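You operate a simulated robot arm through the tools that you are given. There is no shell and no other tool. Be economical: measure what you need, move in short steps, check, and stop when the job is done.

The job below is to be done with a simulated two-armed robot. You get a single attempt, and the scene is never put back.

JOB
Put the roll cake from the top of the end table on the top of the side table. Then open the chiller drawer, take the small red tub on the shelf of the end table and put it away in the inside of the chiller drawer and shut the drawer again. Keep to this order. Set down upright: small red tub.

Only the result counts: the job must be done as asked and must still hold three seconds after the hand-in. Knocking over, shifting, dropping, spilling or breaking anything else fails it.

ROBOT AND FRAMES
Two 6-joint arms with two-finger parallel grippers on one trunk, on a base that drives. Base frame: it is fixed to the floor where the robot stands at the start and does not move with it; the origin is under the middle of the robot, x ahead of it, y to its left, z up. Lengths are in mm, angles in degrees, forces in N, time in s.
The left shoulder is at the start at [60, 187, 1097], the right one opposite. Places, roughly: chiller drawer [4600, -200, 300]; inside of the chiller drawer [4600, -100, 200]; small red tub (7x7x8 cm) [700, -100, 400]; top of the side table [3200, 0, 800]. Payload 1.57 kg a hand.
The tool frame of a hand sits at the grasp point between the pads (the TCP): z along the fingers, y along the line on which they close. The tips reach 30 mm beyond it. Largest opening 110 mm; finger width 24, thickness 12; the body of the gripper, 48 by 112 mm, starts 78 mm behind the TCP.
Orientation is that of the tool frame in the base frame, as [roll, pitch, yaw] about the fixed x, y, z axes, in that order (R = Rz(yaw) Ry(pitch) Rx(roll)). With the fingers straight down and closing along the base's y, the tool's x points along the base's -x, its y along +y and its z along -z.

CONTROLS
- The arms move only by the tool send_rows. It takes "left_series", "right_series" or both (then of equal length, played together; a hand with none holds still); each is a list of rows, each an object of numbers (a shift or turn left out is 0, a gripper value left out holds the last): "tx", "ty", "tz": the shift along the tool's x, y, z in units of 25 mm (1.0 is 25 mm); "wx", "wy", "wz": the turn, a rotation vector about the tool's x, y, z in units of 6 degrees (1.0 is 6 degrees); "hand": the gripper command, from -1 (fully open) to 1 (shut), values between in proportion. In form: [{"tx": .., "ty": .., "tz": .., "wx": .., "wy": .., "wz": .., "hand": ..}, ...]. A call has 1 to 10 rows; each row shifts and turns the commanded pose from where the row before left it, along the tool's axes as they then stand. A call with a number of a shift or a turn outside -1 to 1 is refused whole. A row lasts 0.2 s, in which the tool goes at most 50 mm and 8.6 degrees; a call with a longer step from one row to the next is refused whole, and so is a gripper value outside its range. A pose out of reach is approached as far as the arm can. The call stops where the force on the tool passes 40 N (or 10 N more than at its start, if that is more) or the arm is blocked; 0.2 s more then pass. The fingers move at their own pace (about 153 mm/s each) and stop on an object; they squeeze with about 39 N. The grip force told is the motor's: it shows also when the fingers shut on nothing. Time passes only in rows, and 0.2 s behind the last, so rows that do not move let the fingers close. The reply holds the time, the measured pose of the TCP, the force on the tool along the base axes, the opening and the grip force, in the units named above and with some noise, with the torque about the TCP (base axes, N m) and any sound that the robot's microphone picked up, and new pictures: "pictures" is both (left out), scene, wrist or none (wrist: the cameras of the hands that moved).
- Cameras (640 x 400 px; columns grow to the right, rows downward): "scene" is now at [11.9, 11.5, 1630.1]; the picture's right is [0.15, -0.99, 0.00], its down [-0.81, -0.12, -0.57] and it looks along [0.57, 0.09, -0.82] (base axes); focal length 268 px, centre (320, 200). "left" rides on the left gripper at [70, -16, -141] in its tool frame; the picture's right is [0.23, 0.97, 0.00], its down [-0.86, 0.20, -0.48] and it looks along [-0.47, 0.11, 0.88] (tool axes); focal length 222 px, centre (320, 200). "right" rides on the right gripper at [70, 16, -141] in its tool frame; the picture's right is [-0.23, 0.97, 0.00], its down [-0.86, -0.20, -0.48] and it looks along [-0.47, -0.11, 0.88] (tool axes); focal length 222 px, centre (320, 200). There is no depth. A picture from a camera that has moved, and an enlarged one, comes with that camera's place and axes in the base frame and with its lens.
- move_column(by): slides the trunk up (or, below 0, down) by that many mm; the arms and the scene camera ride with it, the base frame stays. It gives what a move gives, with no picture.
- steer(legs): drives the robot by 1 to 6 legs, each [ahead, left, turn to the left] in mm, mm and degrees, along the robot's own axes; the way and the turn of a leg run together, so that a leg with both is an arc; at most 1500 mm and 180 degrees a leg. The arms and the cameras ride along, it lands a little off, and it stops where it bumps. It gives what a move gives, and a new picture of the scene camera.
- pan_tilt(pan, tilt): turns the head with the scene camera to pan (to the left, within 86 degrees either way) and tilt (down, from -29 to 69), counted from straight ahead of the robot. It gives what a move gives, and a new picture of the scene camera.
- zoom(camera, box): a new picture of the part [left, top, right, bottom] of that camera's present view, enlarged. The clock stands still meanwhile.
- hand_in(): hands the job in; it is judged then, once.

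Work in short steps. Places have to be worked out from the pictures, the camera data and where the tool is seen: move nearer, look again, correct. Check each grasp and each placing, and mend what went wrong. You have 165 turns and 260 pictures in all, those below and enlarged ones among them. Open the grippers and draw the arms clear of the work before you hand the job in, unless the task says otherwise; then end with one line.

The tools are called after "Emit:" by a JSON object that holds its "op" and its "data". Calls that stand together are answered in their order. send_rows: Moves the arms, as the interface text tells. Its arguments: {"type":"object","properties":{"left_series":{"type":"array","items":{"type":"object","properties":{"tx":{"type":"number"},"ty":{"type":"number"},"tz":{"type":"number"},"wx":{"type":"number"},"wy":{"type":"number"},"wz":{"type":"number"},"hand":{"type":"number"}}}},"right_series":{"type":"array","items":{"type":"object","properties":{"tx":{"type":"number"},"ty":{"type":"number"},"tz":{"type":"number"},"wx":{"type":"number"},"wy":{"type":"number"},"wz":{"type":"number"},"hand":{"type":"number"}}}},"pictures":{"type":"string","enum":["both","scene","wrist","none"]}},"required":[]} The other tools are called the same way: move_column (by) slides the trunk up or down; steer (legs) drives the base; pan_tilt (pan, tilt) turns the head that bears the scene camera; zoom (camera, box) takes an enlarged picture of a part of a camera's view; hand_in () hands the job in.

At the start:

```text
clock: 0.0
left_tcp_pos: [355.7, 197.4, 1124.5]
left_ee_rot: [-179.9, 0.0, 180.0]
left_ft_force: [0.3, -0.8, 0.0]
left_ft_torque: [-0.02, 0.03, 0.0]
left_gripper_width: 110.0
left_gripper_force: 0.1
right_tcp_pos: [455.6, -193.7, 1137.7]
right_ee_rot: [-180.0, 0.0, -180.0]
right_ft_force: [-0.4, -0.6, 0.7]
right_ft_torque: [0.01, -0.01, -0.01]
right_gripper_width: 110.1
right_gripper_force: 0.0
trunk travel left (down, up): [-725.0, 265.0]
robot x, y, heading: [-1.3, 7.0, 0.0]
head pan, tilt: [8.5, 55.0]
```

scene: 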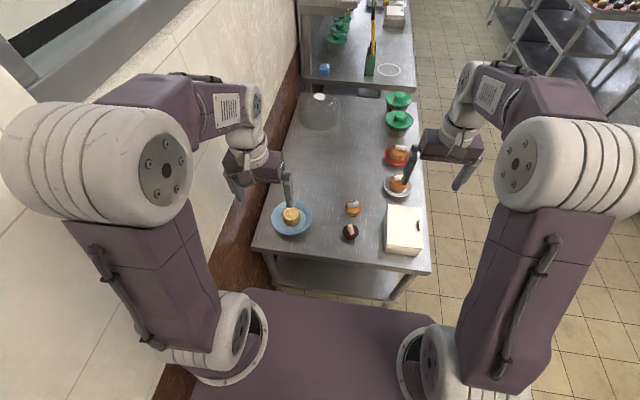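
right: 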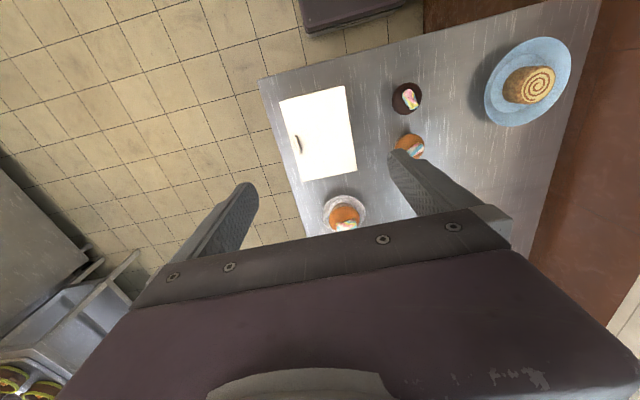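
left: 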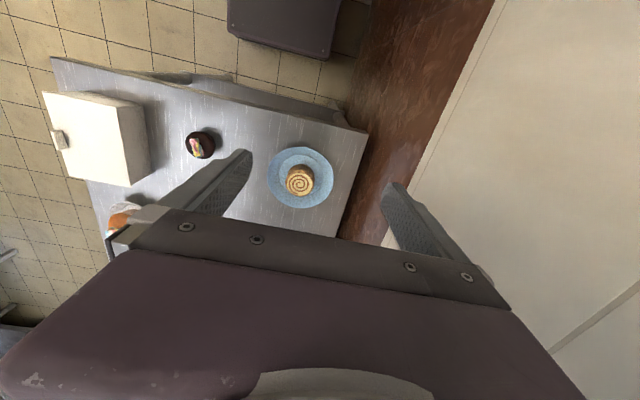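

The roll cake is on the blue plate, at about (455, 180, 888) from triangulation. I'll look around before moving.

Emit:
{"op": "pan_tilt", "data": {"pan": 0, "tilt": 25}}

Emit:
{"op": "zoom", "data": {"camera": "left", "box": [220, 120, 380, 220]}}

```text
clock: 0.9
left_tcp_pos: [356.2, 196.1, 1125.3]
left_ee_rot: [180.0, 0.0, -180.0]
left_ft_force: [0.0, -0.3, 0.9]
left_ft_torque: [0.06, -0.02, 0.01]
left_gripper_width: 110.0
left_gripper_force: 0.0
right_tcp_pos: [455.7, -194.7, 1136.7]
right_ee_rot: [-180.0, 0.0, -180.0]
right_ft_force: [-1.0, 0.8, 0.1]
right_ft_torque: [0.02, 0.02, -0.01]
right_gripper_width: 110.1
right_gripper_force: 0.0
trunk travel left (down, up): [-725.0, 265.0]
robot x, y, heading: [4.2, 0.4, -0.0]
head pan, tilt: [0.0, 25.0]
camera scene: at [32.7, 0.8, 1674.1], right [0.0, -1.0, 0.0], down [-0.42, 0.0, -0.91], along [0.91, 0.0, -0.42], focal length 268 px, centre (320, 200)
```

scene: 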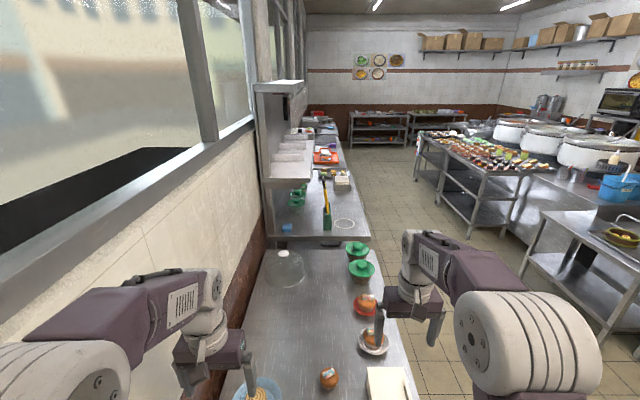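

```text
4.00 times, centred on (300, 170) of left
camera zoom: at [287.5, 179.1, 1265.8], right [-0.23, 0.97, 0.0], down [0.86, 0.2, 0.48], along [0.47, 0.11, -0.88], focal length 888 px, centre (400, 320)
```

zoom: 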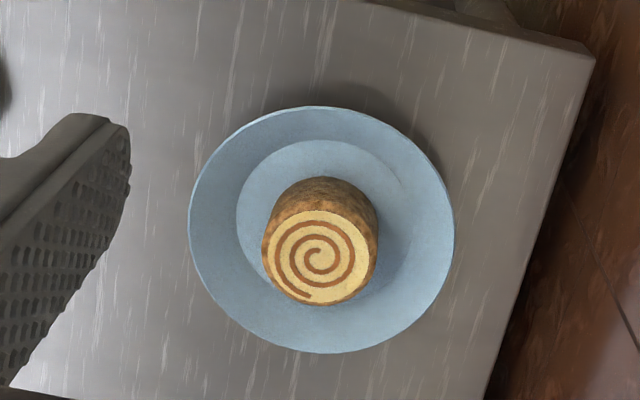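

Zooming into the far scene to identify the side table and the chiller drawer.

Emit:
{"op": "zoom", "data": {"camera": "scene", "box": [240, 80, 400, 180]}}

Emit:
{"op": "zoom", "data": {"camera": "scene", "box": [230, 200, 550, 400]}}

```text
4.00 times, centred on (320, 130) of scene
camera zoom: at [32.7, 0.8, 1674.1], right [0.0, -1.0, 0.0], down [-0.42, 0.0, -0.91], along [0.91, 0.0, -0.42], focal length 1072 px, centre (320, 480)
```

zoom: 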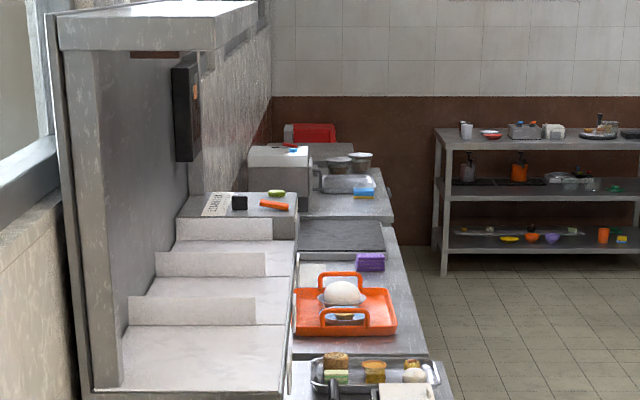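

```text
2.00 times, centred on (390, 300) of scene
camera zoom: at [32.7, 0.8, 1674.1], right [0.0, -1.0, 0.0], down [-0.42, 0.0, -0.91], along [0.91, 0.0, -0.42], focal length 536 px, centre (180, 0)
```

zoom: 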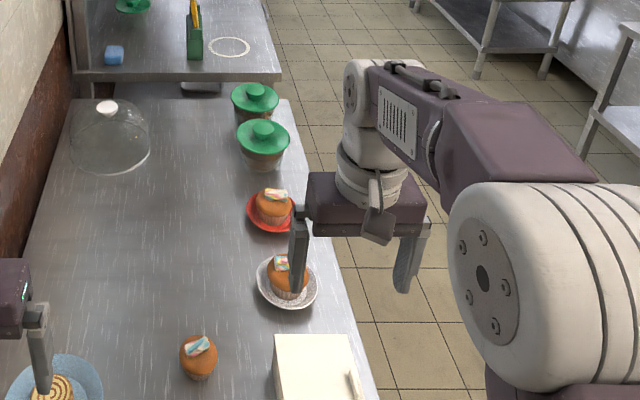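

The tables run in a line along the left wall. I'll start bringing the left hand over the roll cake with the opening partly closed.

Emit:
{"op": "send_rows", "data": {"left_series": [{"tx": -1, "ty": -0.2, "tz": 0.5, "hand": -0.4}, {"tx": -1, "ty": -0.2, "tz": 1}, {"tx": -1, "ty": -0.2, "tz": 1}, {"tx": -1, "tz": 1}, {"tz": 1}, {"tz": 0.5}], "pictures": "wrist"}}

Emit:
{"op": "pan_tilt", "data": {"pan": 15, "tilt": 60}}

```text
clock: 2.4
left_tcp_pos: [457.7, 180.2, 1000.4]
left_ee_rot: [-180.0, -0.1, -179.9]
left_ft_force: [0.5, 0.0, -0.5]
left_ft_torque: [0.0, -0.01, 0.01]
left_gripper_width: 76.7
left_gripper_force: 0.1
right_tcp_pos: [455.7, -196.0, 1137.0]
right_ee_rot: [180.0, -0.1, -179.9]
right_ft_force: [-0.3, -0.4, -0.7]
right_ft_torque: [0.05, 0.0, -0.05]
right_gripper_width: 109.9
right_gripper_force: 0.1
trunk travel left (down, up): [-725.0, 265.0]
robot x, y, heading: [-0.8, -3.5, 0.1]
head pan, tilt: [0.0, 25.0]
camera left: at [388.9, 163.7, 1139.8], right [-0.23, 0.97, 0.0], down [0.85, 0.2, 0.48], along [0.47, 0.11, -0.88], focal length 222 px, centre (320, 200)
```

left: 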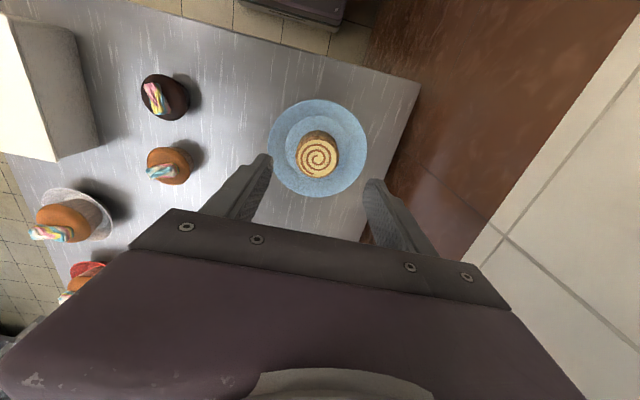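

```text
clock: 3.4
left_tcp_pos: [456.7, 181.2, 999.9]
left_ee_rot: [-180.0, 0.0, -180.0]
left_ft_force: [0.1, -0.3, -0.1]
left_ft_torque: [0.01, -0.04, -0.06]
left_gripper_width: 77.0
left_gripper_force: 0.0
right_tcp_pos: [454.9, -194.6, 1137.1]
right_ee_rot: [180.0, 0.0, 180.0]
right_ft_force: [-0.4, 0.1, 0.4]
right_ft_torque: [-0.02, -0.01, -0.02]
right_gripper_width: 110.1
right_gripper_force: 0.1
trunk travel left (down, up): [-725.0, 265.0]
robot x, y, heading: [1.6, -1.0, 0.1]
head pan, tilt: [15.0, 60.0]
camera scene: at [5.0, 18.0, 1624.2], right [0.26, -0.97, 0.0], down [-0.84, -0.22, -0.5], along [0.48, 0.13, -0.87], focal length 268 px, centre (320, 200)
```

scene: 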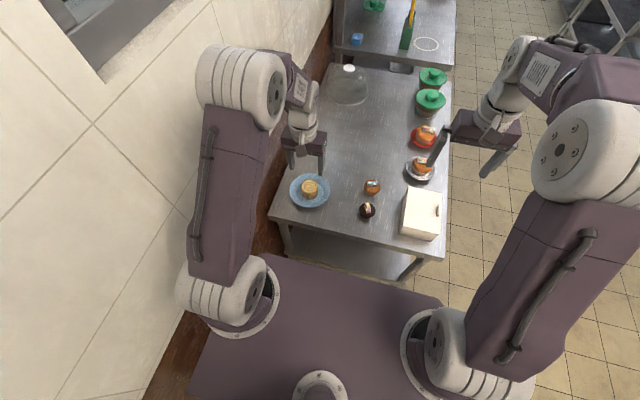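

The cake top is near (470, 181, ~875). I'll go down partway and look again.

Emit:
{"op": "send_rows", "data": {"left_series": [{"tx": -0.4, "tz": 1}, {"tz": 1}, {"tz": 0.6}], "pictures": "wrist"}}

Emit:
{"op": "zoom", "data": {"camera": "scene", "box": [260, 130, 420, 230]}}

```text
clock: 4.2
left_tcp_pos: [467.0, 181.6, 934.3]
left_ee_rot: [180.0, 0.0, 180.0]
left_ft_force: [-0.3, 0.5, -0.5]
left_ft_torque: [0.03, -0.05, 0.02]
left_gripper_width: 77.2
left_gripper_force: 0.0
right_tcp_pos: [456.0, -193.9, 1137.4]
right_ee_rot: [-179.9, 0.1, -179.9]
right_ft_force: [0.4, 0.1, -0.8]
right_ft_torque: [0.0, 0.02, 0.01]
right_gripper_width: 110.0
right_gripper_force: 0.1
trunk travel left (down, up): [-725.0, 265.0]
robot x, y, heading: [-1.2, 0.7, -0.2]
head pan, tilt: [15.0, 60.0]
camera left: at [398.6, 164.9, 1075.9], right [-0.23, 0.97, 0.0], down [0.85, 0.2, 0.48], along [0.47, 0.11, -0.88], focal length 222 px, centre (320, 200)
```

left: 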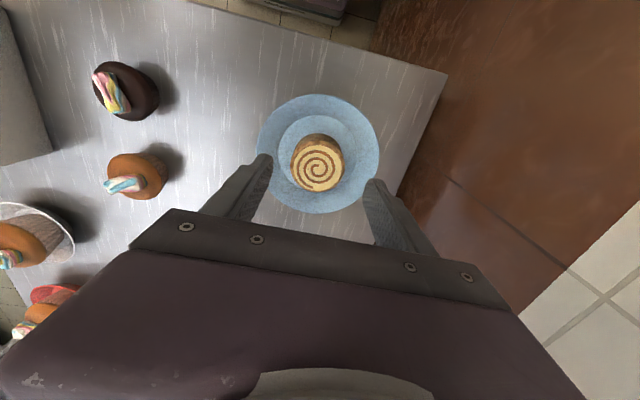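

```text
4.00 times, centred on (340, 180) of scene
camera zoom: at [5.0, 18.0, 1624.1], right [0.26, -0.97, 0.0], down [-0.84, -0.22, -0.5], along [0.48, 0.13, -0.87], focal length 1072 px, centre (240, 280)
```

zoom: 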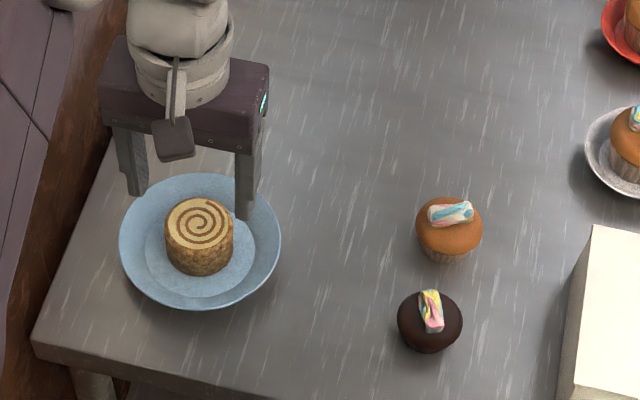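

Rays intersect around z 825–860, x 480–494. I'll lower a bit more with x at about 482 and look again.

Emit:
{"op": "send_rows", "data": {"left_series": [{"tx": -0.6, "tz": 0.6}, {"tz": 0.5}], "pictures": "wrist"}}

Emit:
{"op": "zoom", "data": {"camera": "scene", "box": [260, 130, 420, 230]}}

```text
clock: 4.8
left_tcp_pos: [481.7, 180.0, 906.3]
left_ee_rot: [-180.0, 0.0, -180.0]
left_ft_force: [0.2, 0.2, 0.3]
left_ft_torque: [-0.01, -0.01, -0.01]
left_gripper_width: 76.9
left_gripper_force: 0.1
right_tcp_pos: [455.8, -195.6, 1135.7]
right_ee_rot: [180.0, 0.1, -180.0]
right_ft_force: [-0.6, 0.2, 0.9]
right_ft_torque: [0.01, 0.0, -0.01]
right_gripper_width: 109.9
right_gripper_force: 0.0
trunk travel left (down, up): [-725.0, 265.0]
robot x, y, heading: [0.9, 3.5, -0.0]
head pan, tilt: [15.0, 60.0]
camera left: at [413.0, 164.3, 1047.6], right [-0.23, 0.97, 0.0], down [0.86, 0.2, 0.48], along [0.47, 0.11, -0.88], focal length 222 px, centre (320, 200)
```

left: 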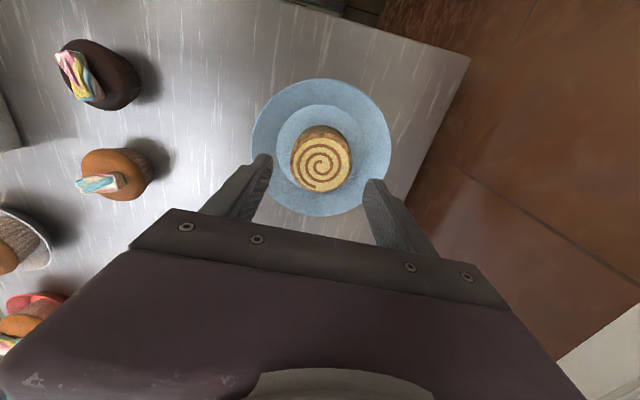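

```text
4.00 times, centred on (340, 180) of scene
camera zoom: at [5.1, 18.1, 1624.1], right [0.26, -0.97, 0.0], down [-0.84, -0.22, -0.5], along [0.48, 0.13, -0.87], focal length 1072 px, centre (240, 280)
```

zoom: 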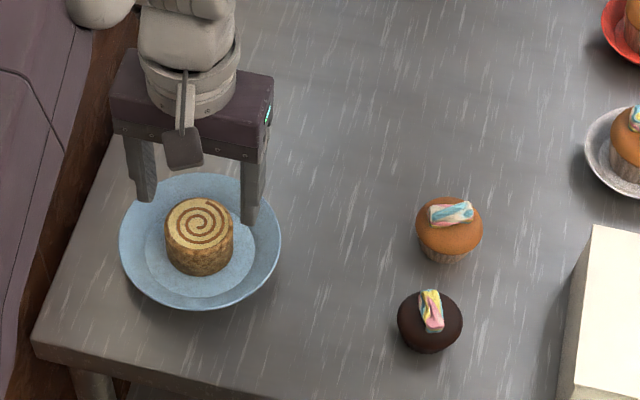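

Fingertips and cake coincide along the wrist camera's ray; cake is lower. I move down along that ray.

Emit:
{"op": "send_rows", "data": {"left_series": [{"tx": -0.3, "ty": 0.15, "tz": 0.7}, {"tx": -0.1, "tz": 0.3}], "pictures": "wrist"}}

Emit:
{"op": "zoom", "data": {"camera": "scene", "box": [280, 155, 360, 205]}}

```text
clock: 5.4
left_tcp_pos: [491.0, 184.6, 882.4]
left_ee_rot: [180.0, 0.0, 179.9]
left_ft_force: [-0.5, 0.2, -0.3]
left_ft_torque: [0.0, 0.03, 0.0]
left_gripper_width: 76.9
left_gripper_force: 0.0
right_tcp_pos: [456.2, -192.8, 1137.6]
right_ee_rot: [180.0, 0.0, 179.9]
right_ft_force: [0.2, 0.4, 0.1]
right_ft_torque: [-0.01, 0.0, 0.03]
right_gripper_width: 110.1
right_gripper_force: 0.1
trunk travel left (down, up): [-725.0, 265.0]
robot x, y, heading: [-3.5, -0.7, -0.1]
head pan, tilt: [15.0, 60.0]
camera left: at [423.0, 168.1, 1022.7], right [-0.23, 0.97, 0.0], down [0.85, 0.2, 0.48], along [0.47, 0.11, -0.88], focal length 222 px, centre (320, 200)
```

left: 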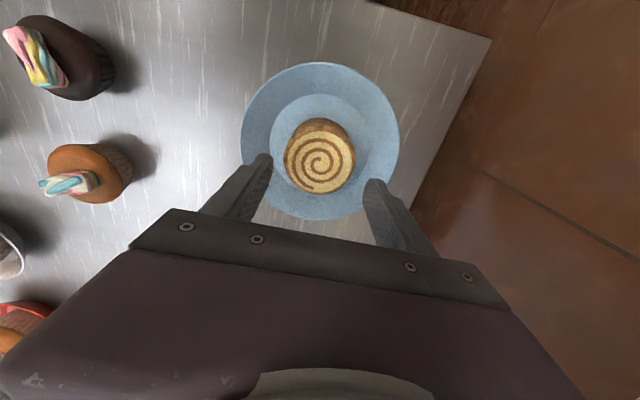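

```text
8.00 times, centred on (320, 180) of scene
camera zoom: at [5.0, 18.0, 1624.1], right [0.26, -0.97, 0.0], down [-0.84, -0.22, -0.5], along [0.48, 0.13, -0.87], focal length 2143 px, centre (320, 360)
```

zoom: 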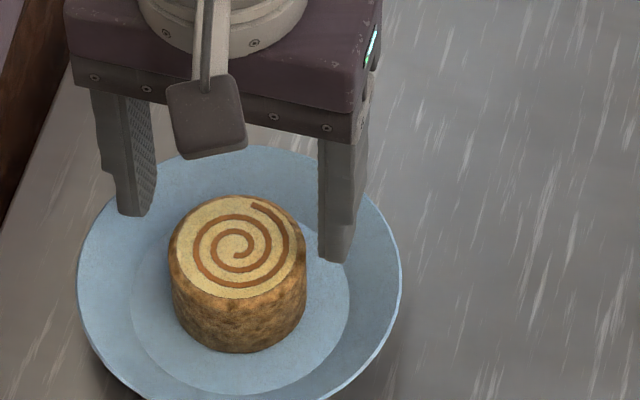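

Size scaling puts the cake top at about 857, with centre at about (482, 182). I correct x slightly, go down to TCP z≈853, and close.

Emit:
{"op": "send_rows", "data": {"left_series": [{"tx": 0.35, "ty": -0.08}, {"tz": 0.6}, {"tz": 0.55}], "pictures": "wrist"}}

Emit:
{"op": "zoom", "data": {"camera": "scene", "box": [280, 155, 360, 205]}}

```text
clock: 6.2
left_tcp_pos: [482.1, 182.7, 852.9]
left_ee_rot: [179.9, 0.0, -180.0]
left_ft_force: [0.0, 0.3, 0.0]
left_ft_torque: [-0.02, 0.01, 0.01]
left_gripper_width: 76.9
left_gripper_force: 0.0
right_tcp_pos: [457.9, -193.3, 1137.4]
right_ee_rot: [-179.9, 0.0, 179.9]
right_ft_force: [-1.2, 0.2, 0.6]
right_ft_torque: [0.02, -0.01, 0.02]
right_gripper_width: 109.9
right_gripper_force: 0.1
trunk travel left (down, up): [-725.0, 265.0]
robot x, y, heading: [-2.0, 4.8, 0.2]
head pan, tilt: [15.0, 60.0]
camera left: at [414.3, 166.0, 993.8], right [-0.23, 0.97, 0.0], down [0.86, 0.2, 0.48], along [0.47, 0.11, -0.88], focal length 222 px, centre (320, 200)
```

left: 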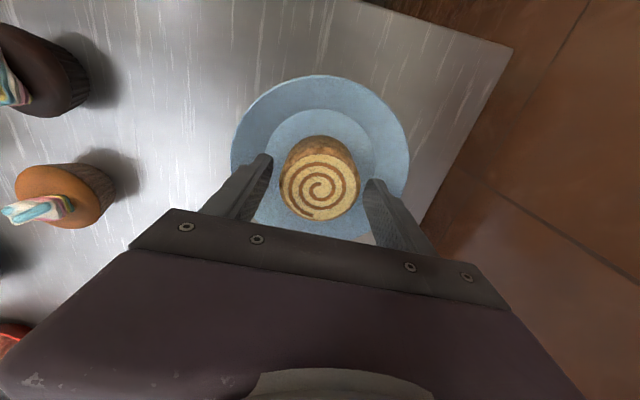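

```text
8.00 times, centred on (320, 180) of scene
camera zoom: at [5.6, 18.2, 1624.1], right [0.26, -0.97, 0.0], down [-0.84, -0.22, -0.5], along [0.48, 0.13, -0.87], focal length 2143 px, centre (320, 360)
```

zoom: 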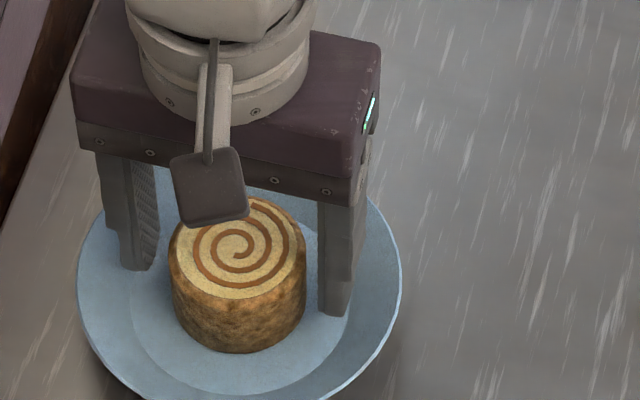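

Aligned well; closing the gripper.

Emit:
{"op": "send_rows", "data": {"left_series": [{"hand": 1}, {}, {}], "pictures": "wrist"}}

```text
clock: 7.0
left_tcp_pos: [482.3, 182.1, 853.9]
left_ee_rot: [-179.9, -0.1, -180.0]
left_ft_force: [0.4, 0.9, -0.3]
left_ft_torque: [-0.02, 0.03, 0.01]
left_gripper_width: 57.9
left_gripper_force: 39.4
right_tcp_pos: [456.7, -194.5, 1137.3]
right_ee_rot: [180.0, 0.0, 180.0]
right_ft_force: [1.1, -0.4, 0.7]
right_ft_torque: [0.0, 0.0, 0.02]
right_gripper_width: 110.0
right_gripper_force: 0.0
trunk travel left (down, up): [-725.0, 265.0]
robot x, y, heading: [-3.8, -4.0, -0.0]
head pan, tilt: [15.0, 60.0]
camera left: at [414.1, 166.0, 994.0], right [-0.23, 0.97, 0.0], down [0.86, 0.2, 0.48], along [0.47, 0.11, -0.88], focal length 222 px, centre (320, 200)
```

left: 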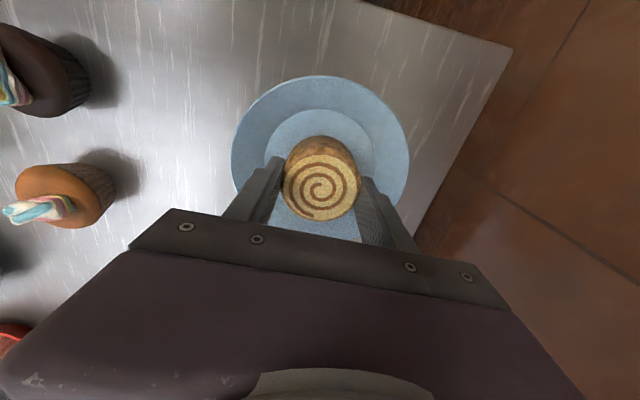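

Gripped at 58 mm. Lifting straight up, then drawing in.

Emit:
{"op": "send_rows", "data": {"left_series": [{"tz": -0.4}, {"tz": -1}, {"tz": -1}, {"tz": -1}, {"tz": -1}, {"tz": -1}, {"tz": -1}, {"tz": -1}], "pictures": "both"}}

```text
clock: 8.8
left_tcp_pos: [481.3, 183.9, 1039.3]
left_ee_rot: [-180.0, 0.0, -180.0]
left_ft_force: [-0.4, 0.5, -1.0]
left_ft_torque: [0.01, -0.05, 0.01]
left_gripper_width: 57.8
left_gripper_force: 39.0
right_tcp_pos: [455.5, -194.1, 1137.0]
right_ee_rot: [-179.9, 0.0, 179.9]
right_ft_force: [0.3, -0.3, -0.1]
right_ft_torque: [-0.01, -0.02, -0.02]
right_gripper_width: 110.0
right_gripper_force: 0.1
trunk travel left (down, up): [-725.0, 265.0]
robot x, y, heading: [-2.4, -1.0, 0.2]
head pan, tilt: [15.0, 60.0]
camera scene: at [4.4, 18.1, 1624.1], right [0.26, -0.97, 0.0], down [-0.84, -0.22, -0.5], along [0.48, 0.13, -0.87], focal length 268 px, centre (320, 200)
camera left: at [412.8, 167.9, 1179.5], right [-0.23, 0.97, 0.0], down [0.85, 0.2, 0.48], along [0.47, 0.11, -0.88], focal length 222 px, centre (320, 200)
```

scene: 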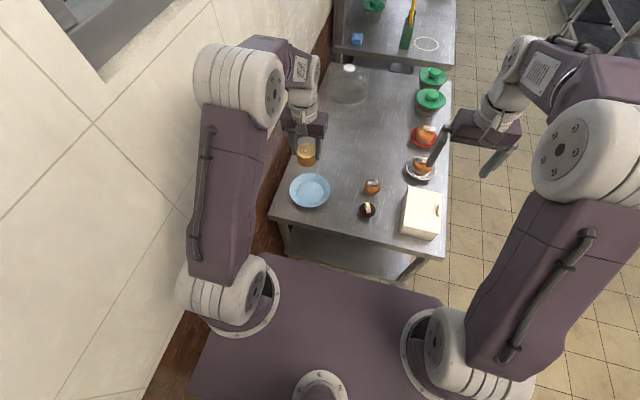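
left: 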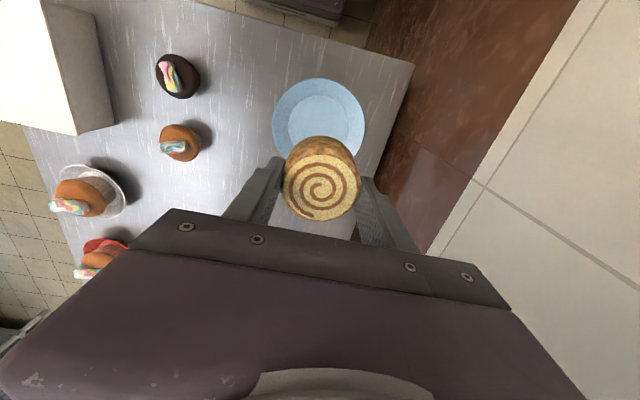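

Cake is held. I'll back slightly, strafe right into the aisle, and look ahead.

Emit:
{"op": "pan_tilt", "data": {"pan": 0, "tilt": 25}}

Emit:
{"op": "steer", "data": {"legs": [[-60, 0, 0], [0, -850, 0]]}}

```text
clock: 9.8
left_tcp_pos: [481.5, 184.9, 1039.0]
left_ee_rot: [180.0, 0.0, 180.0]
left_ft_force: [-0.1, 0.9, -1.0]
left_ft_torque: [-0.02, -0.01, -0.01]
left_gripper_width: 57.7
left_gripper_force: 39.0
right_tcp_pos: [456.6, -194.1, 1137.2]
right_ee_rot: [179.9, 0.1, 180.0]
right_ft_force: [0.5, -0.3, 0.7]
right_ft_torque: [-0.02, 0.02, -0.01]
right_gripper_width: 110.0
right_gripper_force: 0.0
trunk travel left (down, up): [-725.0, 265.0]
robot x, y, heading: [3.9, 1.5, 0.2]
head pan, tilt: [0.0, 25.0]
camera scene: at [32.8, 0.9, 1674.1], right [0.0, -1.0, 0.0], down [-0.42, 0.0, -0.91], along [0.91, 0.0, -0.42], focal length 268 px, centre (320, 200)
```

scene: 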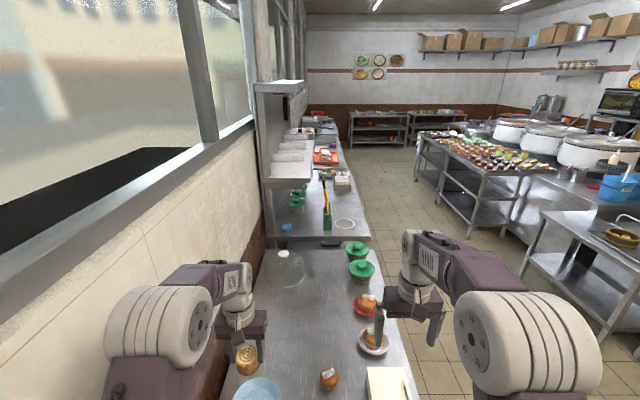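

```text
clock: 14.9
left_tcp_pos: [423.4, -673.1, 1038.0]
left_ee_rot: [-180.0, -0.1, -179.9]
left_ft_force: [0.8, -0.4, -0.7]
left_ft_torque: [0.04, -0.01, 0.02]
left_gripper_width: 57.8
left_gripper_force: 39.2
right_tcp_pos: [398.4, -1051.4, 1135.3]
right_ee_rot: [180.0, 0.0, -179.8]
right_ft_force: [-0.3, -0.5, 0.7]
right_ft_torque: [-0.02, -0.02, 0.01]
right_gripper_width: 110.0
right_gripper_force: 0.0
trunk travel left (down, up): [-725.0, 265.0]
robot x, y, heading: [-60.8, -857.8, 0.1]
head pan, tilt: [0.0, 25.0]
camera scene: at [-25.2, -856.5, 1674.2], right [0.0, -1.0, 0.0], down [-0.42, 0.0, -0.91], along [0.91, 0.0, -0.42], focal length 268 px, centre (320, 200)
```

scene: 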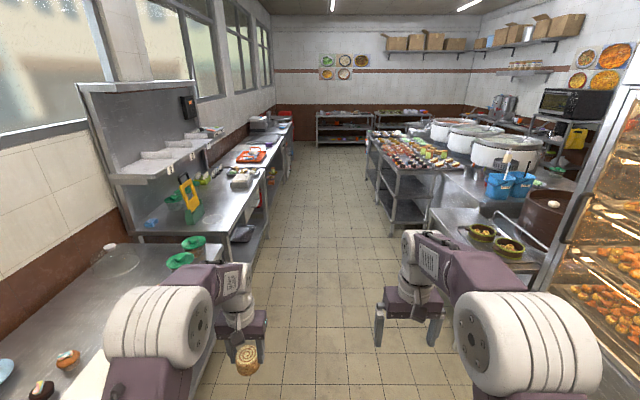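

The aisle is clear. Driving ahead towards x ≈ 2400.

Emit:
{"op": "steer", "data": {"legs": [[1300, 0, 0], [1200, 0, 0]]}}

Emit:
{"op": "pan_tilt", "data": {"pan": 30, "tilt": 30}}

```text
clock: 27.0
left_tcp_pos: [2910.5, -684.6, 1038.6]
left_ee_rot: [179.9, -0.1, 179.3]
left_ft_force: [0.1, 0.1, -0.7]
left_ft_torque: [-0.02, 0.0, 0.0]
left_gripper_width: 57.9
left_gripper_force: 39.1
right_tcp_pos: [2880.0, -1063.7, 1136.7]
right_ee_rot: [-180.0, -0.1, 179.2]
right_ft_force: [-0.1, 0.5, -0.2]
right_ft_torque: [0.0, 0.03, -0.02]
right_gripper_width: 110.1
right_gripper_force: 0.0
trunk travel left (down, up): [-725.0, 265.0]
robot x, y, heading: [2423.2, -863.7, -0.7]
head pan, tilt: [0.0, 25.0]
camera scene: at [2459.0, -863.4, 1674.2], right [-0.01, -1.0, 0.0], down [-0.42, 0.01, -0.91], along [0.91, -0.01, -0.42], focal length 268 px, centre (320, 200)
```

scene: 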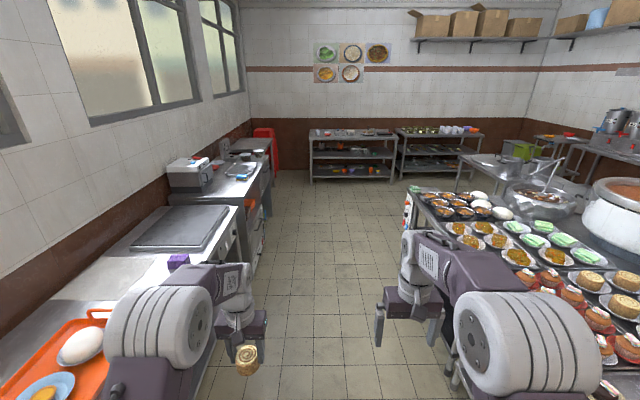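

```text
clock: 28.0
left_tcp_pos: [2910.9, -686.0, 1038.2]
left_ee_rot: [-180.0, 0.0, 179.3]
left_ft_force: [-0.7, 0.4, -0.1]
left_ft_torque: [0.05, -0.01, -0.01]
left_gripper_width: 58.3
left_gripper_force: 38.7
right_tcp_pos: [2879.8, -1065.4, 1136.9]
right_ee_rot: [180.0, 0.0, 179.3]
right_ft_force: [0.0, -0.2, -0.2]
right_ft_torque: [0.0, 0.0, -0.03]
right_gripper_width: 110.1
right_gripper_force: 0.1
trunk travel left (down, up): [-725.0, 265.0]
robot x, y, heading: [2431.0, -864.2, -0.5]
head pan, tilt: [30.0, 30.0]
camera scene: at [2446.0, -818.2, 1666.2], right [0.49, -0.87, 0.0], down [-0.44, -0.24, -0.87], along [0.76, 0.42, -0.5], focal length 268 px, centre (320, 200)
```

scene: 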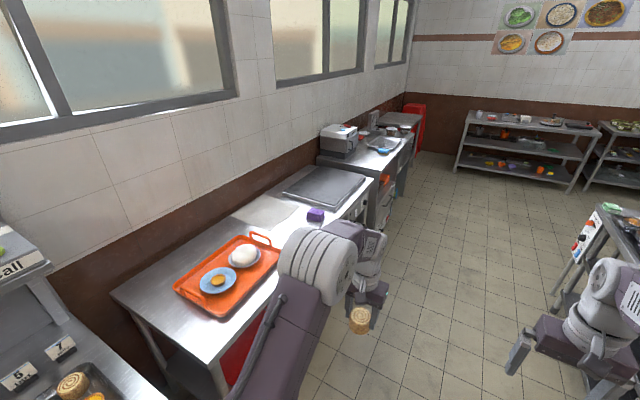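

The orange-tray table is the side table, and the unit with drawers behind it matches the chiller. Driving to x≈3200, then turning left to face it.

Emit:
{"op": "steer", "data": {"legs": [[780, 90, 0], [0, 0, 90]]}}

Emit:
{"op": "pan_tilt", "data": {"pan": 0, "tilt": 40}}

```text
clock: 36.1
left_tcp_pos: [3015.9, -303.8, 1038.3]
left_ee_rot: [179.9, 0.1, -88.6]
left_ft_force: [0.7, 0.3, -0.7]
left_ft_torque: [-0.01, -0.02, 0.0]
left_gripper_width: 57.7
left_gripper_force: 39.6
right_tcp_pos: [3395.4, -319.7, 1136.3]
right_ee_rot: [180.0, 0.0, -88.6]
right_ft_force: [0.3, -0.7, 1.1]
right_ft_torque: [0.01, -0.01, -0.01]
right_gripper_width: 110.0
right_gripper_force: 0.1
trunk travel left (down, up): [-725.0, 265.0]
robot x, y, heading: [3212.3, -779.1, 91.4]
head pan, tilt: [30.0, 30.0]
camera scene: at [3167.5, -762.2, 1666.2], right [0.85, 0.52, 0.0], down [0.26, -0.43, -0.87], along [-0.45, 0.74, -0.5], focal length 268 px, centre (320, 200)
```

scene: 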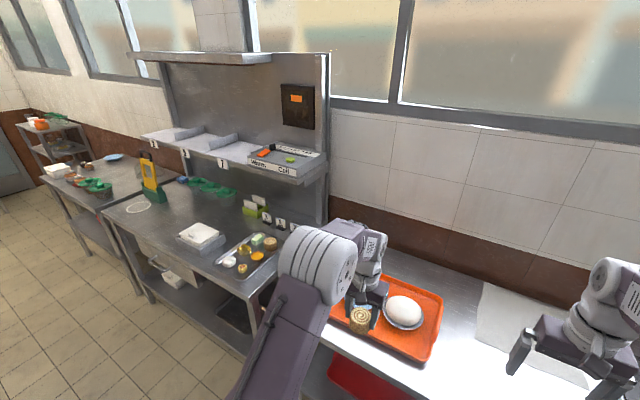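

```text
clock: 37.1
left_tcp_pos: [3014.9, -304.9, 1038.6]
left_ee_rot: [180.0, 0.0, -88.7]
left_ft_force: [-0.5, 0.0, -0.9]
left_ft_torque: [-0.02, 0.02, 0.0]
left_gripper_width: 57.8
left_gripper_force: 38.8
right_tcp_pos: [3395.6, -319.8, 1137.4]
right_ee_rot: [-179.9, 0.1, -88.5]
right_ft_force: [0.9, 0.9, -0.1]
right_ft_torque: [0.0, 0.01, -0.01]
right_gripper_width: 109.9
right_gripper_force: 0.1
trunk travel left (down, up): [-725.0, 265.0]
robot x, y, heading: [3212.1, -780.0, 91.6]
head pan, tilt: [0.0, 40.0]
camera scene: at [3212.3, -754.4, 1650.9], right [1.0, 0.03, 0.0], down [0.02, -0.64, -0.77], along [-0.02, 0.77, -0.64], focal length 268 px, centre (320, 200)
```

scene: 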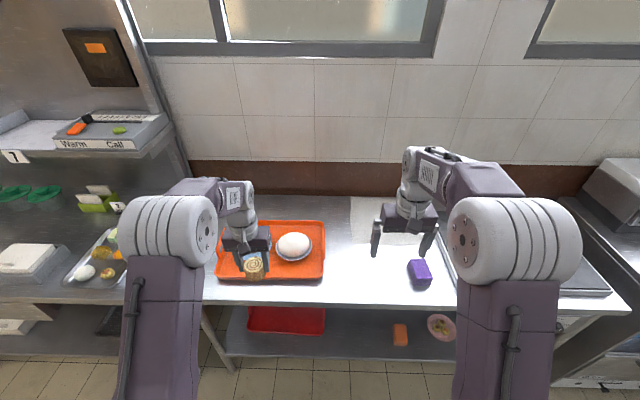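

The free surface is to the right of the tray, around (3365, −140). I'll strafe right 350 mm, square up and move in.

Emit:
{"op": "steer", "data": {"legs": [[0, 350, -1.5], [120, 0, 0]]}}

```text
clock: 40.2
left_tcp_pos: [2685.1, -183.0, 1038.8]
left_ee_rot: [180.0, 0.1, -90.1]
left_ft_force: [0.4, -0.1, 0.2]
left_ft_torque: [0.01, 0.0, 0.0]
left_gripper_width: 57.8
left_gripper_force: 39.1
right_tcp_pos: [3064.5, -209.2, 1136.8]
right_ee_rot: [179.9, 0.1, -90.2]
right_ft_force: [-0.5, 0.4, 0.0]
right_ft_torque: [-0.02, 0.02, 0.01]
right_gripper_width: 109.8
right_gripper_force: 0.1
trunk travel left (down, up): [-725.0, 265.0]
robot x, y, heading: [2867.7, -662.1, 89.7]
head pan, tilt: [0.0, 40.0]
camera scene: at [2868.3, -640.1, 1650.9], right [1.0, 0.0, 0.0], down [0.0, -0.64, -0.77], along [0.0, 0.77, -0.64], focal length 268 px, centre (320, 200)
```

scene: 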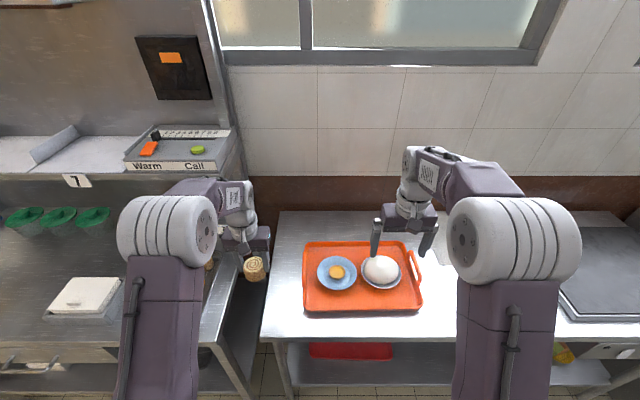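

I had the sign wrong and strafed left, with no contact. Backing off and strafing right 690 mm.

Emit:
{"op": "steer", "data": {"legs": [[-100, 0, 0], [0, -680, 0], [100, 0, 0]]}}

```text
clock: 45.4
left_tcp_pos: [3365.6, -185.3, 1039.1]
left_ee_rot: [-180.0, 0.0, -90.0]
left_ft_force: [-0.6, -0.3, -1.0]
left_ft_torque: [0.03, 0.01, 0.0]
left_gripper_width: 58.1
left_gripper_force: 39.1
right_tcp_pos: [3745.1, -211.0, 1137.8]
right_ee_rot: [179.9, 0.1, -89.9]
right_ft_force: [-0.5, 0.8, -0.1]
right_ft_torque: [0.0, 0.03, 0.02]
right_gripper_width: 110.2
right_gripper_force: 0.0
trunk travel left (down, up): [-725.0, 265.0]
robot x, y, heading: [3548.2, -665.3, 89.9]
head pan, tilt: [0.0, 40.0]
camera scene: at [3552.2, -641.1, 1650.9], right [1.0, 0.0, 0.0], down [0.0, -0.64, -0.77], along [0.0, 0.77, -0.64], focal length 268 px, centre (320, 200)
```

scene: 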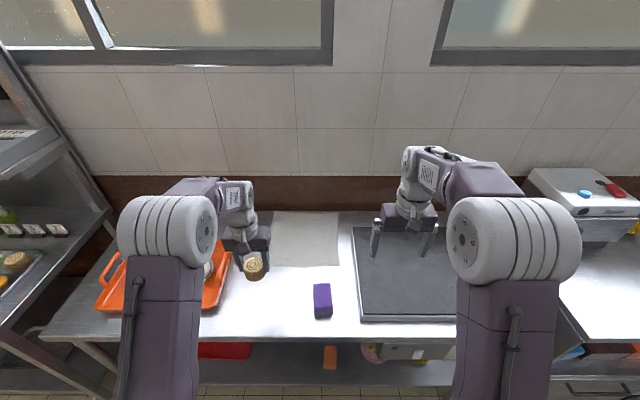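

Lowering the cake over the free spot right of the tray, first to about 890.

Emit:
{"op": "send_rows", "data": {"left_series": [{"tz": 1}, {"tz": 1}, {"tz": 1}, {"tz": 1}, {"tz": 1}, {"tz": 0.8}], "pictures": "wrist"}}

Emit:
{"op": "pan_tilt", "data": {"pan": 25, "tilt": 55}}

```text
clock: 46.8
left_tcp_pos: [3368.1, -183.0, 893.8]
left_ee_rot: [-179.9, 0.0, -90.0]
left_ft_force: [0.0, 0.2, -1.1]
left_ft_torque: [0.01, -0.01, 0.03]
left_gripper_width: 57.9
left_gripper_force: 39.1
right_tcp_pos: [3744.5, -209.9, 1137.3]
right_ee_rot: [180.0, 0.0, -90.0]
right_ft_force: [-0.3, -0.3, -0.2]
right_ft_torque: [0.0, -0.05, 0.01]
right_gripper_width: 110.4
right_gripper_force: 0.1
trunk travel left (down, up): [-725.0, 265.0]
robot x, y, heading: [3552.7, -667.9, 90.1]
head pan, tilt: [0.0, 40.0]
camera left: at [3385.5, -252.5, 1034.2], right [-0.97, -0.23, 0.0], down [-0.2, 0.85, 0.48], along [-0.11, 0.47, -0.88], focal length 222 px, centre (320, 200)
```

left: 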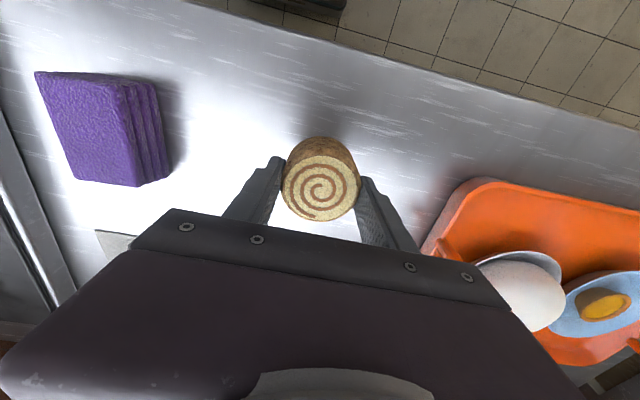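

```text
clock: 47.7
left_tcp_pos: [3367.1, -183.7, 894.0]
left_ee_rot: [180.0, 0.0, -89.9]
left_ft_force: [0.2, -0.4, -0.9]
left_ft_torque: [0.01, 0.02, -0.02]
left_gripper_width: 57.9
left_gripper_force: 39.5
right_tcp_pos: [3745.8, -210.2, 1136.5]
right_ee_rot: [-179.9, 0.0, -89.9]
right_ft_force: [-0.7, 0.0, 0.7]
right_ft_torque: [0.02, 0.0, 0.02]
right_gripper_width: 109.9
right_gripper_force: 0.1
trunk travel left (down, up): [-725.0, 265.0]
robot x, y, heading: [3549.5, -665.3, 90.1]
head pan, tilt: [25.0, 55.0]
camera scene: at [3521.4, -659.5, 1630.2], right [0.91, 0.42, 0.0], down [0.35, -0.74, -0.57], along [-0.24, 0.52, -0.82], focal length 268 px, centre (320, 200)
```

scene: 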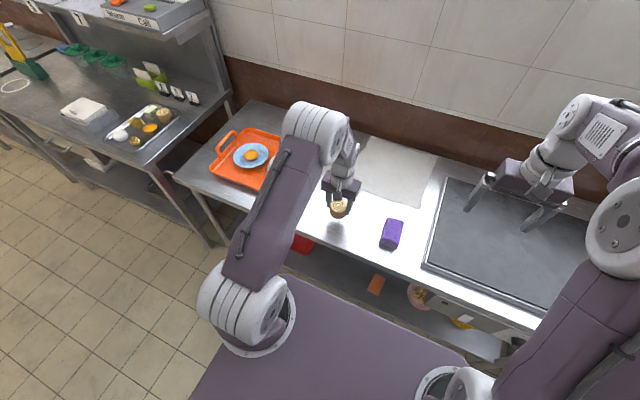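

Spot is clear. Lowering in small steps until contact.

Emit:
{"op": "send_rows", "data": {"left_series": [{"tz": 0.6}, {"tz": 0.5}, {"tz": 0.4}, {"tz": 0.2}], "pictures": "wrist"}}

Emit:
{"op": "zoom", "data": {"camera": "scene", "box": [300, 170, 380, 220]}}

```text
clock: 48.7
left_tcp_pos: [3368.0, -184.1, 850.6]
left_ee_rot: [-179.9, 0.1, -90.0]
left_ft_force: [1.7, 0.8, -0.6]
left_ft_torque: [0.02, 0.0, 0.02]
left_gripper_width: 58.0
left_gripper_force: 40.0
right_tcp_pos: [3745.7, -209.6, 1138.2]
right_ee_rot: [179.9, 0.0, -90.0]
right_ft_force: [0.5, 0.0, -0.3]
right_ft_torque: [0.01, -0.01, 0.03]
right_gripper_width: 110.3
right_gripper_force: 0.1
trunk travel left (down, up): [-725.0, 265.0]
robot x, y, heading: [3550.1, -663.9, 90.1]
head pan, tilt: [25.0, 55.0]
camera left: at [3384.7, -253.8, 991.0], right [-0.97, -0.23, 0.0], down [-0.2, 0.86, 0.48], along [-0.11, 0.47, -0.88], focal length 222 px, centre (320, 200)
```

left: 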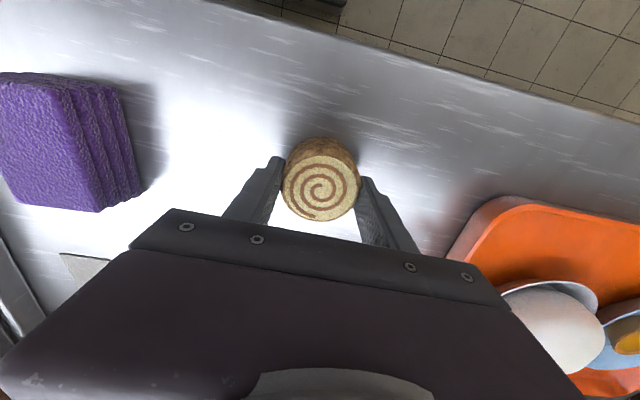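

```text
8.00 times, centred on (340, 195) of scene
camera zoom: at [3521.2, -659.4, 1630.2], right [0.91, 0.42, 0.0], down [0.35, -0.74, -0.57], along [-0.24, 0.52, -0.82], focal length 2143 px, centre (160, 240)
```

zoom: 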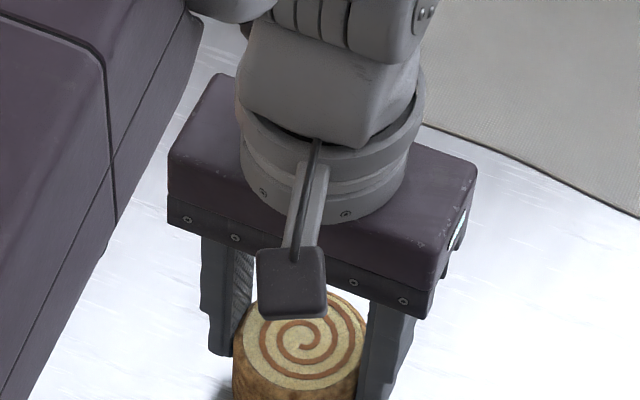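

No contact yet. Lowering further in 4 mm steps.

Emit:
{"op": "send_rows", "data": {"left_series": [{"tz": 0.16}, {"tz": 0.16}], "pictures": "none"}}

Emit:
{"op": "zoom", "data": {"camera": "scene", "box": [300, 180, 380, 230]}}

```text
clock: 49.3
left_tcp_pos: [3366.9, -184.3, 845.9]
left_ee_rot: [-180.0, 0.3, -90.1]
left_ft_force: [-0.7, 1.0, 11.4]
left_ft_torque: [-0.12, 0.25, -0.07]
left_gripper_width: 57.8
left_gripper_force: 39.4
right_tcp_pos: [3744.6, -211.4, 1137.9]
right_ee_rot: [180.0, 0.1, -90.0]
right_ft_force: [-0.8, 1.3, -0.7]
right_ft_torque: [-0.01, 0.0, -0.01]
right_gripper_width: 110.0
right_gripper_force: 0.0
trunk travel left (down, up): [-725.0, 265.0]
robot x, y, heading: [3552.1, -667.8, 90.1]
head pan, tilt: [25.0, 55.0]
```

```text
8.00 times, centred on (340, 205) of scene
camera zoom: at [3522.0, -661.9, 1630.4], right [0.91, 0.42, 0.0], down [0.35, -0.74, -0.57], along [-0.24, 0.52, -0.82], focal length 2143 px, centre (160, 160)
```

zoom: 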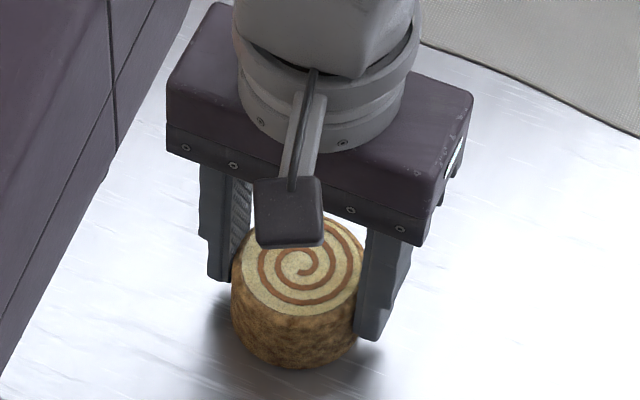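

In contact with the table (11 N). Opening, then lifting straight up.

Emit:
{"op": "send_rows", "data": {"left_series": [{"hand": -0.4}, {}, {"tz": -0.5}, {"tz": -1}, {"tz": -1}, {"tz": -1}, {"tz": -1}, {"tz": -1}, {"tz": -1}], "pictures": "wrist"}}

Emit:
{"op": "zoom", "data": {"camera": "scene", "box": [260, 150, 420, 250]}}

```text
clock: 51.3
left_tcp_pos: [3367.0, -184.8, 1006.1]
left_ee_rot: [180.0, 0.0, -89.9]
left_ft_force: [0.2, 0.7, -0.2]
left_ft_torque: [0.01, -0.02, 0.02]
left_gripper_width: 77.1
left_gripper_force: 0.1
right_tcp_pos: [3745.2, -211.4, 1137.8]
right_ee_rot: [-179.9, 0.0, -90.0]
right_ft_force: [-1.2, -1.1, -0.9]
right_ft_torque: [-0.01, 0.0, 0.01]
right_gripper_width: 110.1
right_gripper_force: 0.0
trunk travel left (down, up): [-725.0, 265.0]
robot x, y, heading: [3551.1, -665.1, 90.0]
head pan, tilt: [25.0, 55.0]
camera left: at [3384.2, -255.4, 1146.0], right [-0.97, -0.23, 0.0], down [-0.2, 0.85, 0.48], along [-0.11, 0.47, -0.88], focal length 222 px, centre (320, 200)
```

left: 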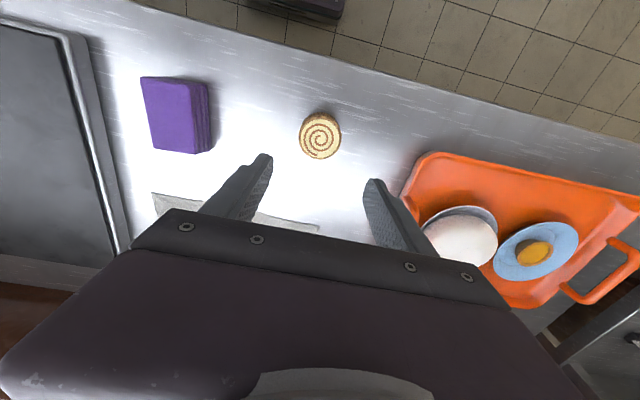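

```text
4.00 times, centred on (340, 200) of scene
camera zoom: at [3521.5, -660.3, 1630.1], right [0.91, 0.42, 0.0], down [0.35, -0.74, -0.57], along [-0.24, 0.52, -0.82], focal length 1072 px, centre (240, 200)
```

zoom: 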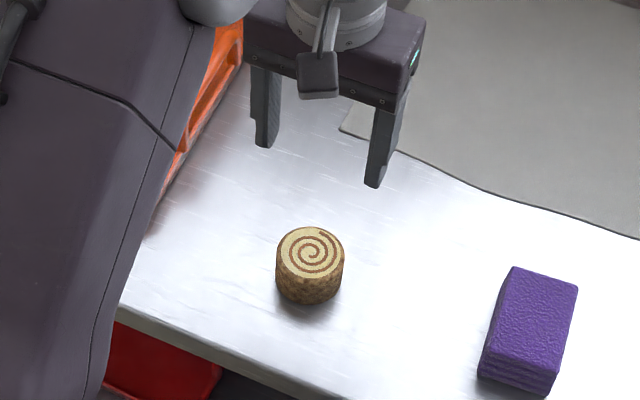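

The cake stands on the side table. Now back off and strafe right to face the chiller unit.

Emit:
{"op": "steer", "data": {"legs": [[-230, 0, 0], [0, -1000, 0]]}}

Emit:
{"op": "pan_tilt", "data": {"pan": 0, "tilt": 50}}

```text
clock: 57.9
left_tcp_pos: [4374.0, -419.0, 1005.0]
left_ee_rot: [-179.9, 0.0, -90.5]
left_ft_force: [0.3, -0.3, -0.2]
left_ft_torque: [0.0, -0.03, 0.0]
left_gripper_width: 76.9
left_gripper_force: 0.0
right_tcp_pos: [4751.2, -446.6, 1137.2]
right_ee_rot: [179.9, 0.0, -90.4]
right_ft_force: [0.1, -1.2, -0.8]
right_ft_torque: [-0.01, 0.01, 0.02]
right_gripper_width: 110.1
right_gripper_force: 0.1
trunk travel left (down, up): [-725.0, 265.0]
robot x, y, heading: [4552.1, -900.1, 89.7]
head pan, tilt: [25.0, 55.0]
camera scene: at [4523.5, -895.3, 1630.2], right [0.91, 0.42, 0.0], down [0.34, -0.74, -0.57], along [-0.24, 0.52, -0.82], focal length 268 px, centre (320, 200)
```

scene: 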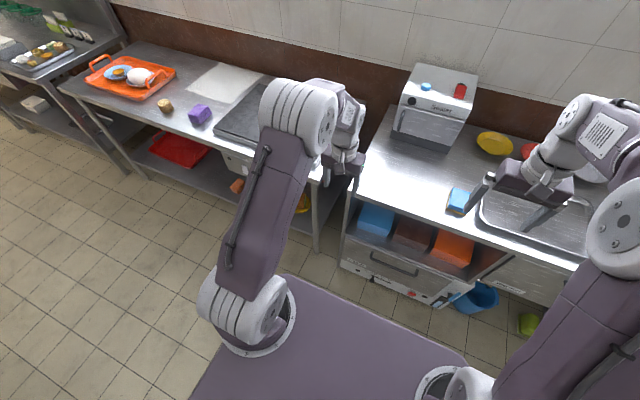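

```text
clock: 58.8
left_tcp_pos: [4373.5, -419.7, 1005.7]
left_ee_rot: [-179.9, 0.1, -90.4]
left_ft_force: [1.1, -0.2, -0.4]
left_ft_torque: [-0.02, -0.01, -0.01]
left_gripper_width: 77.1
left_gripper_force: 0.1
right_tcp_pos: [4751.5, -446.2, 1136.8]
right_ee_rot: [-180.0, -0.1, -90.4]
right_ft_force: [-0.5, 0.2, 0.7]
right_ft_torque: [0.01, 0.02, 0.0]
right_gripper_width: 110.0
right_gripper_force: 0.1
trunk travel left (down, up): [-725.0, 265.0]
robot x, y, heading: [4552.2, -900.7, 89.6]
head pan, tilt: [0.0, 50.0]
camera scene: at [4554.2, -883.9, 1636.7], right [1.0, -0.01, 0.0], down [0.0, -0.77, -0.64], along [0.0, 0.64, -0.77], focal length 268 px, centre (320, 200)
```

scene: 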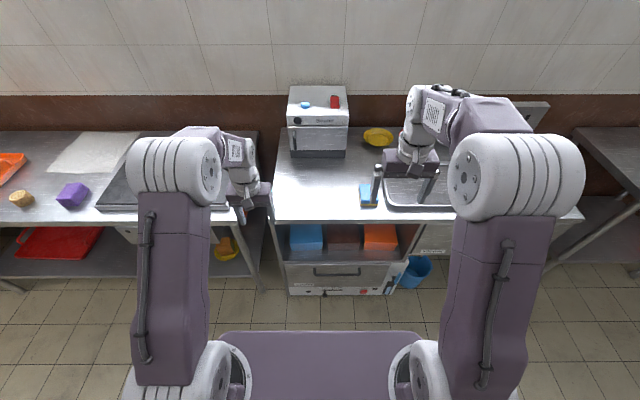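

The drawer with a bar handle is under the open shelf. Zooming.

Emit:
{"op": "zoom", "data": {"camera": "scene", "box": [260, 205, 420, 305]}}

```text
4.00 times, centred on (340, 255) of scene
camera zoom: at [4554.2, -883.9, 1636.7], right [1.0, -0.01, 0.0], down [0.0, -0.77, -0.64], along [0.0, 0.64, -0.77], focal length 1072 px, centre (240, -20)
```

zoom: 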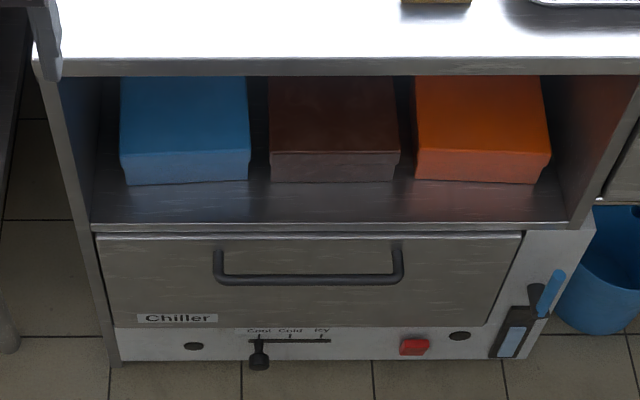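

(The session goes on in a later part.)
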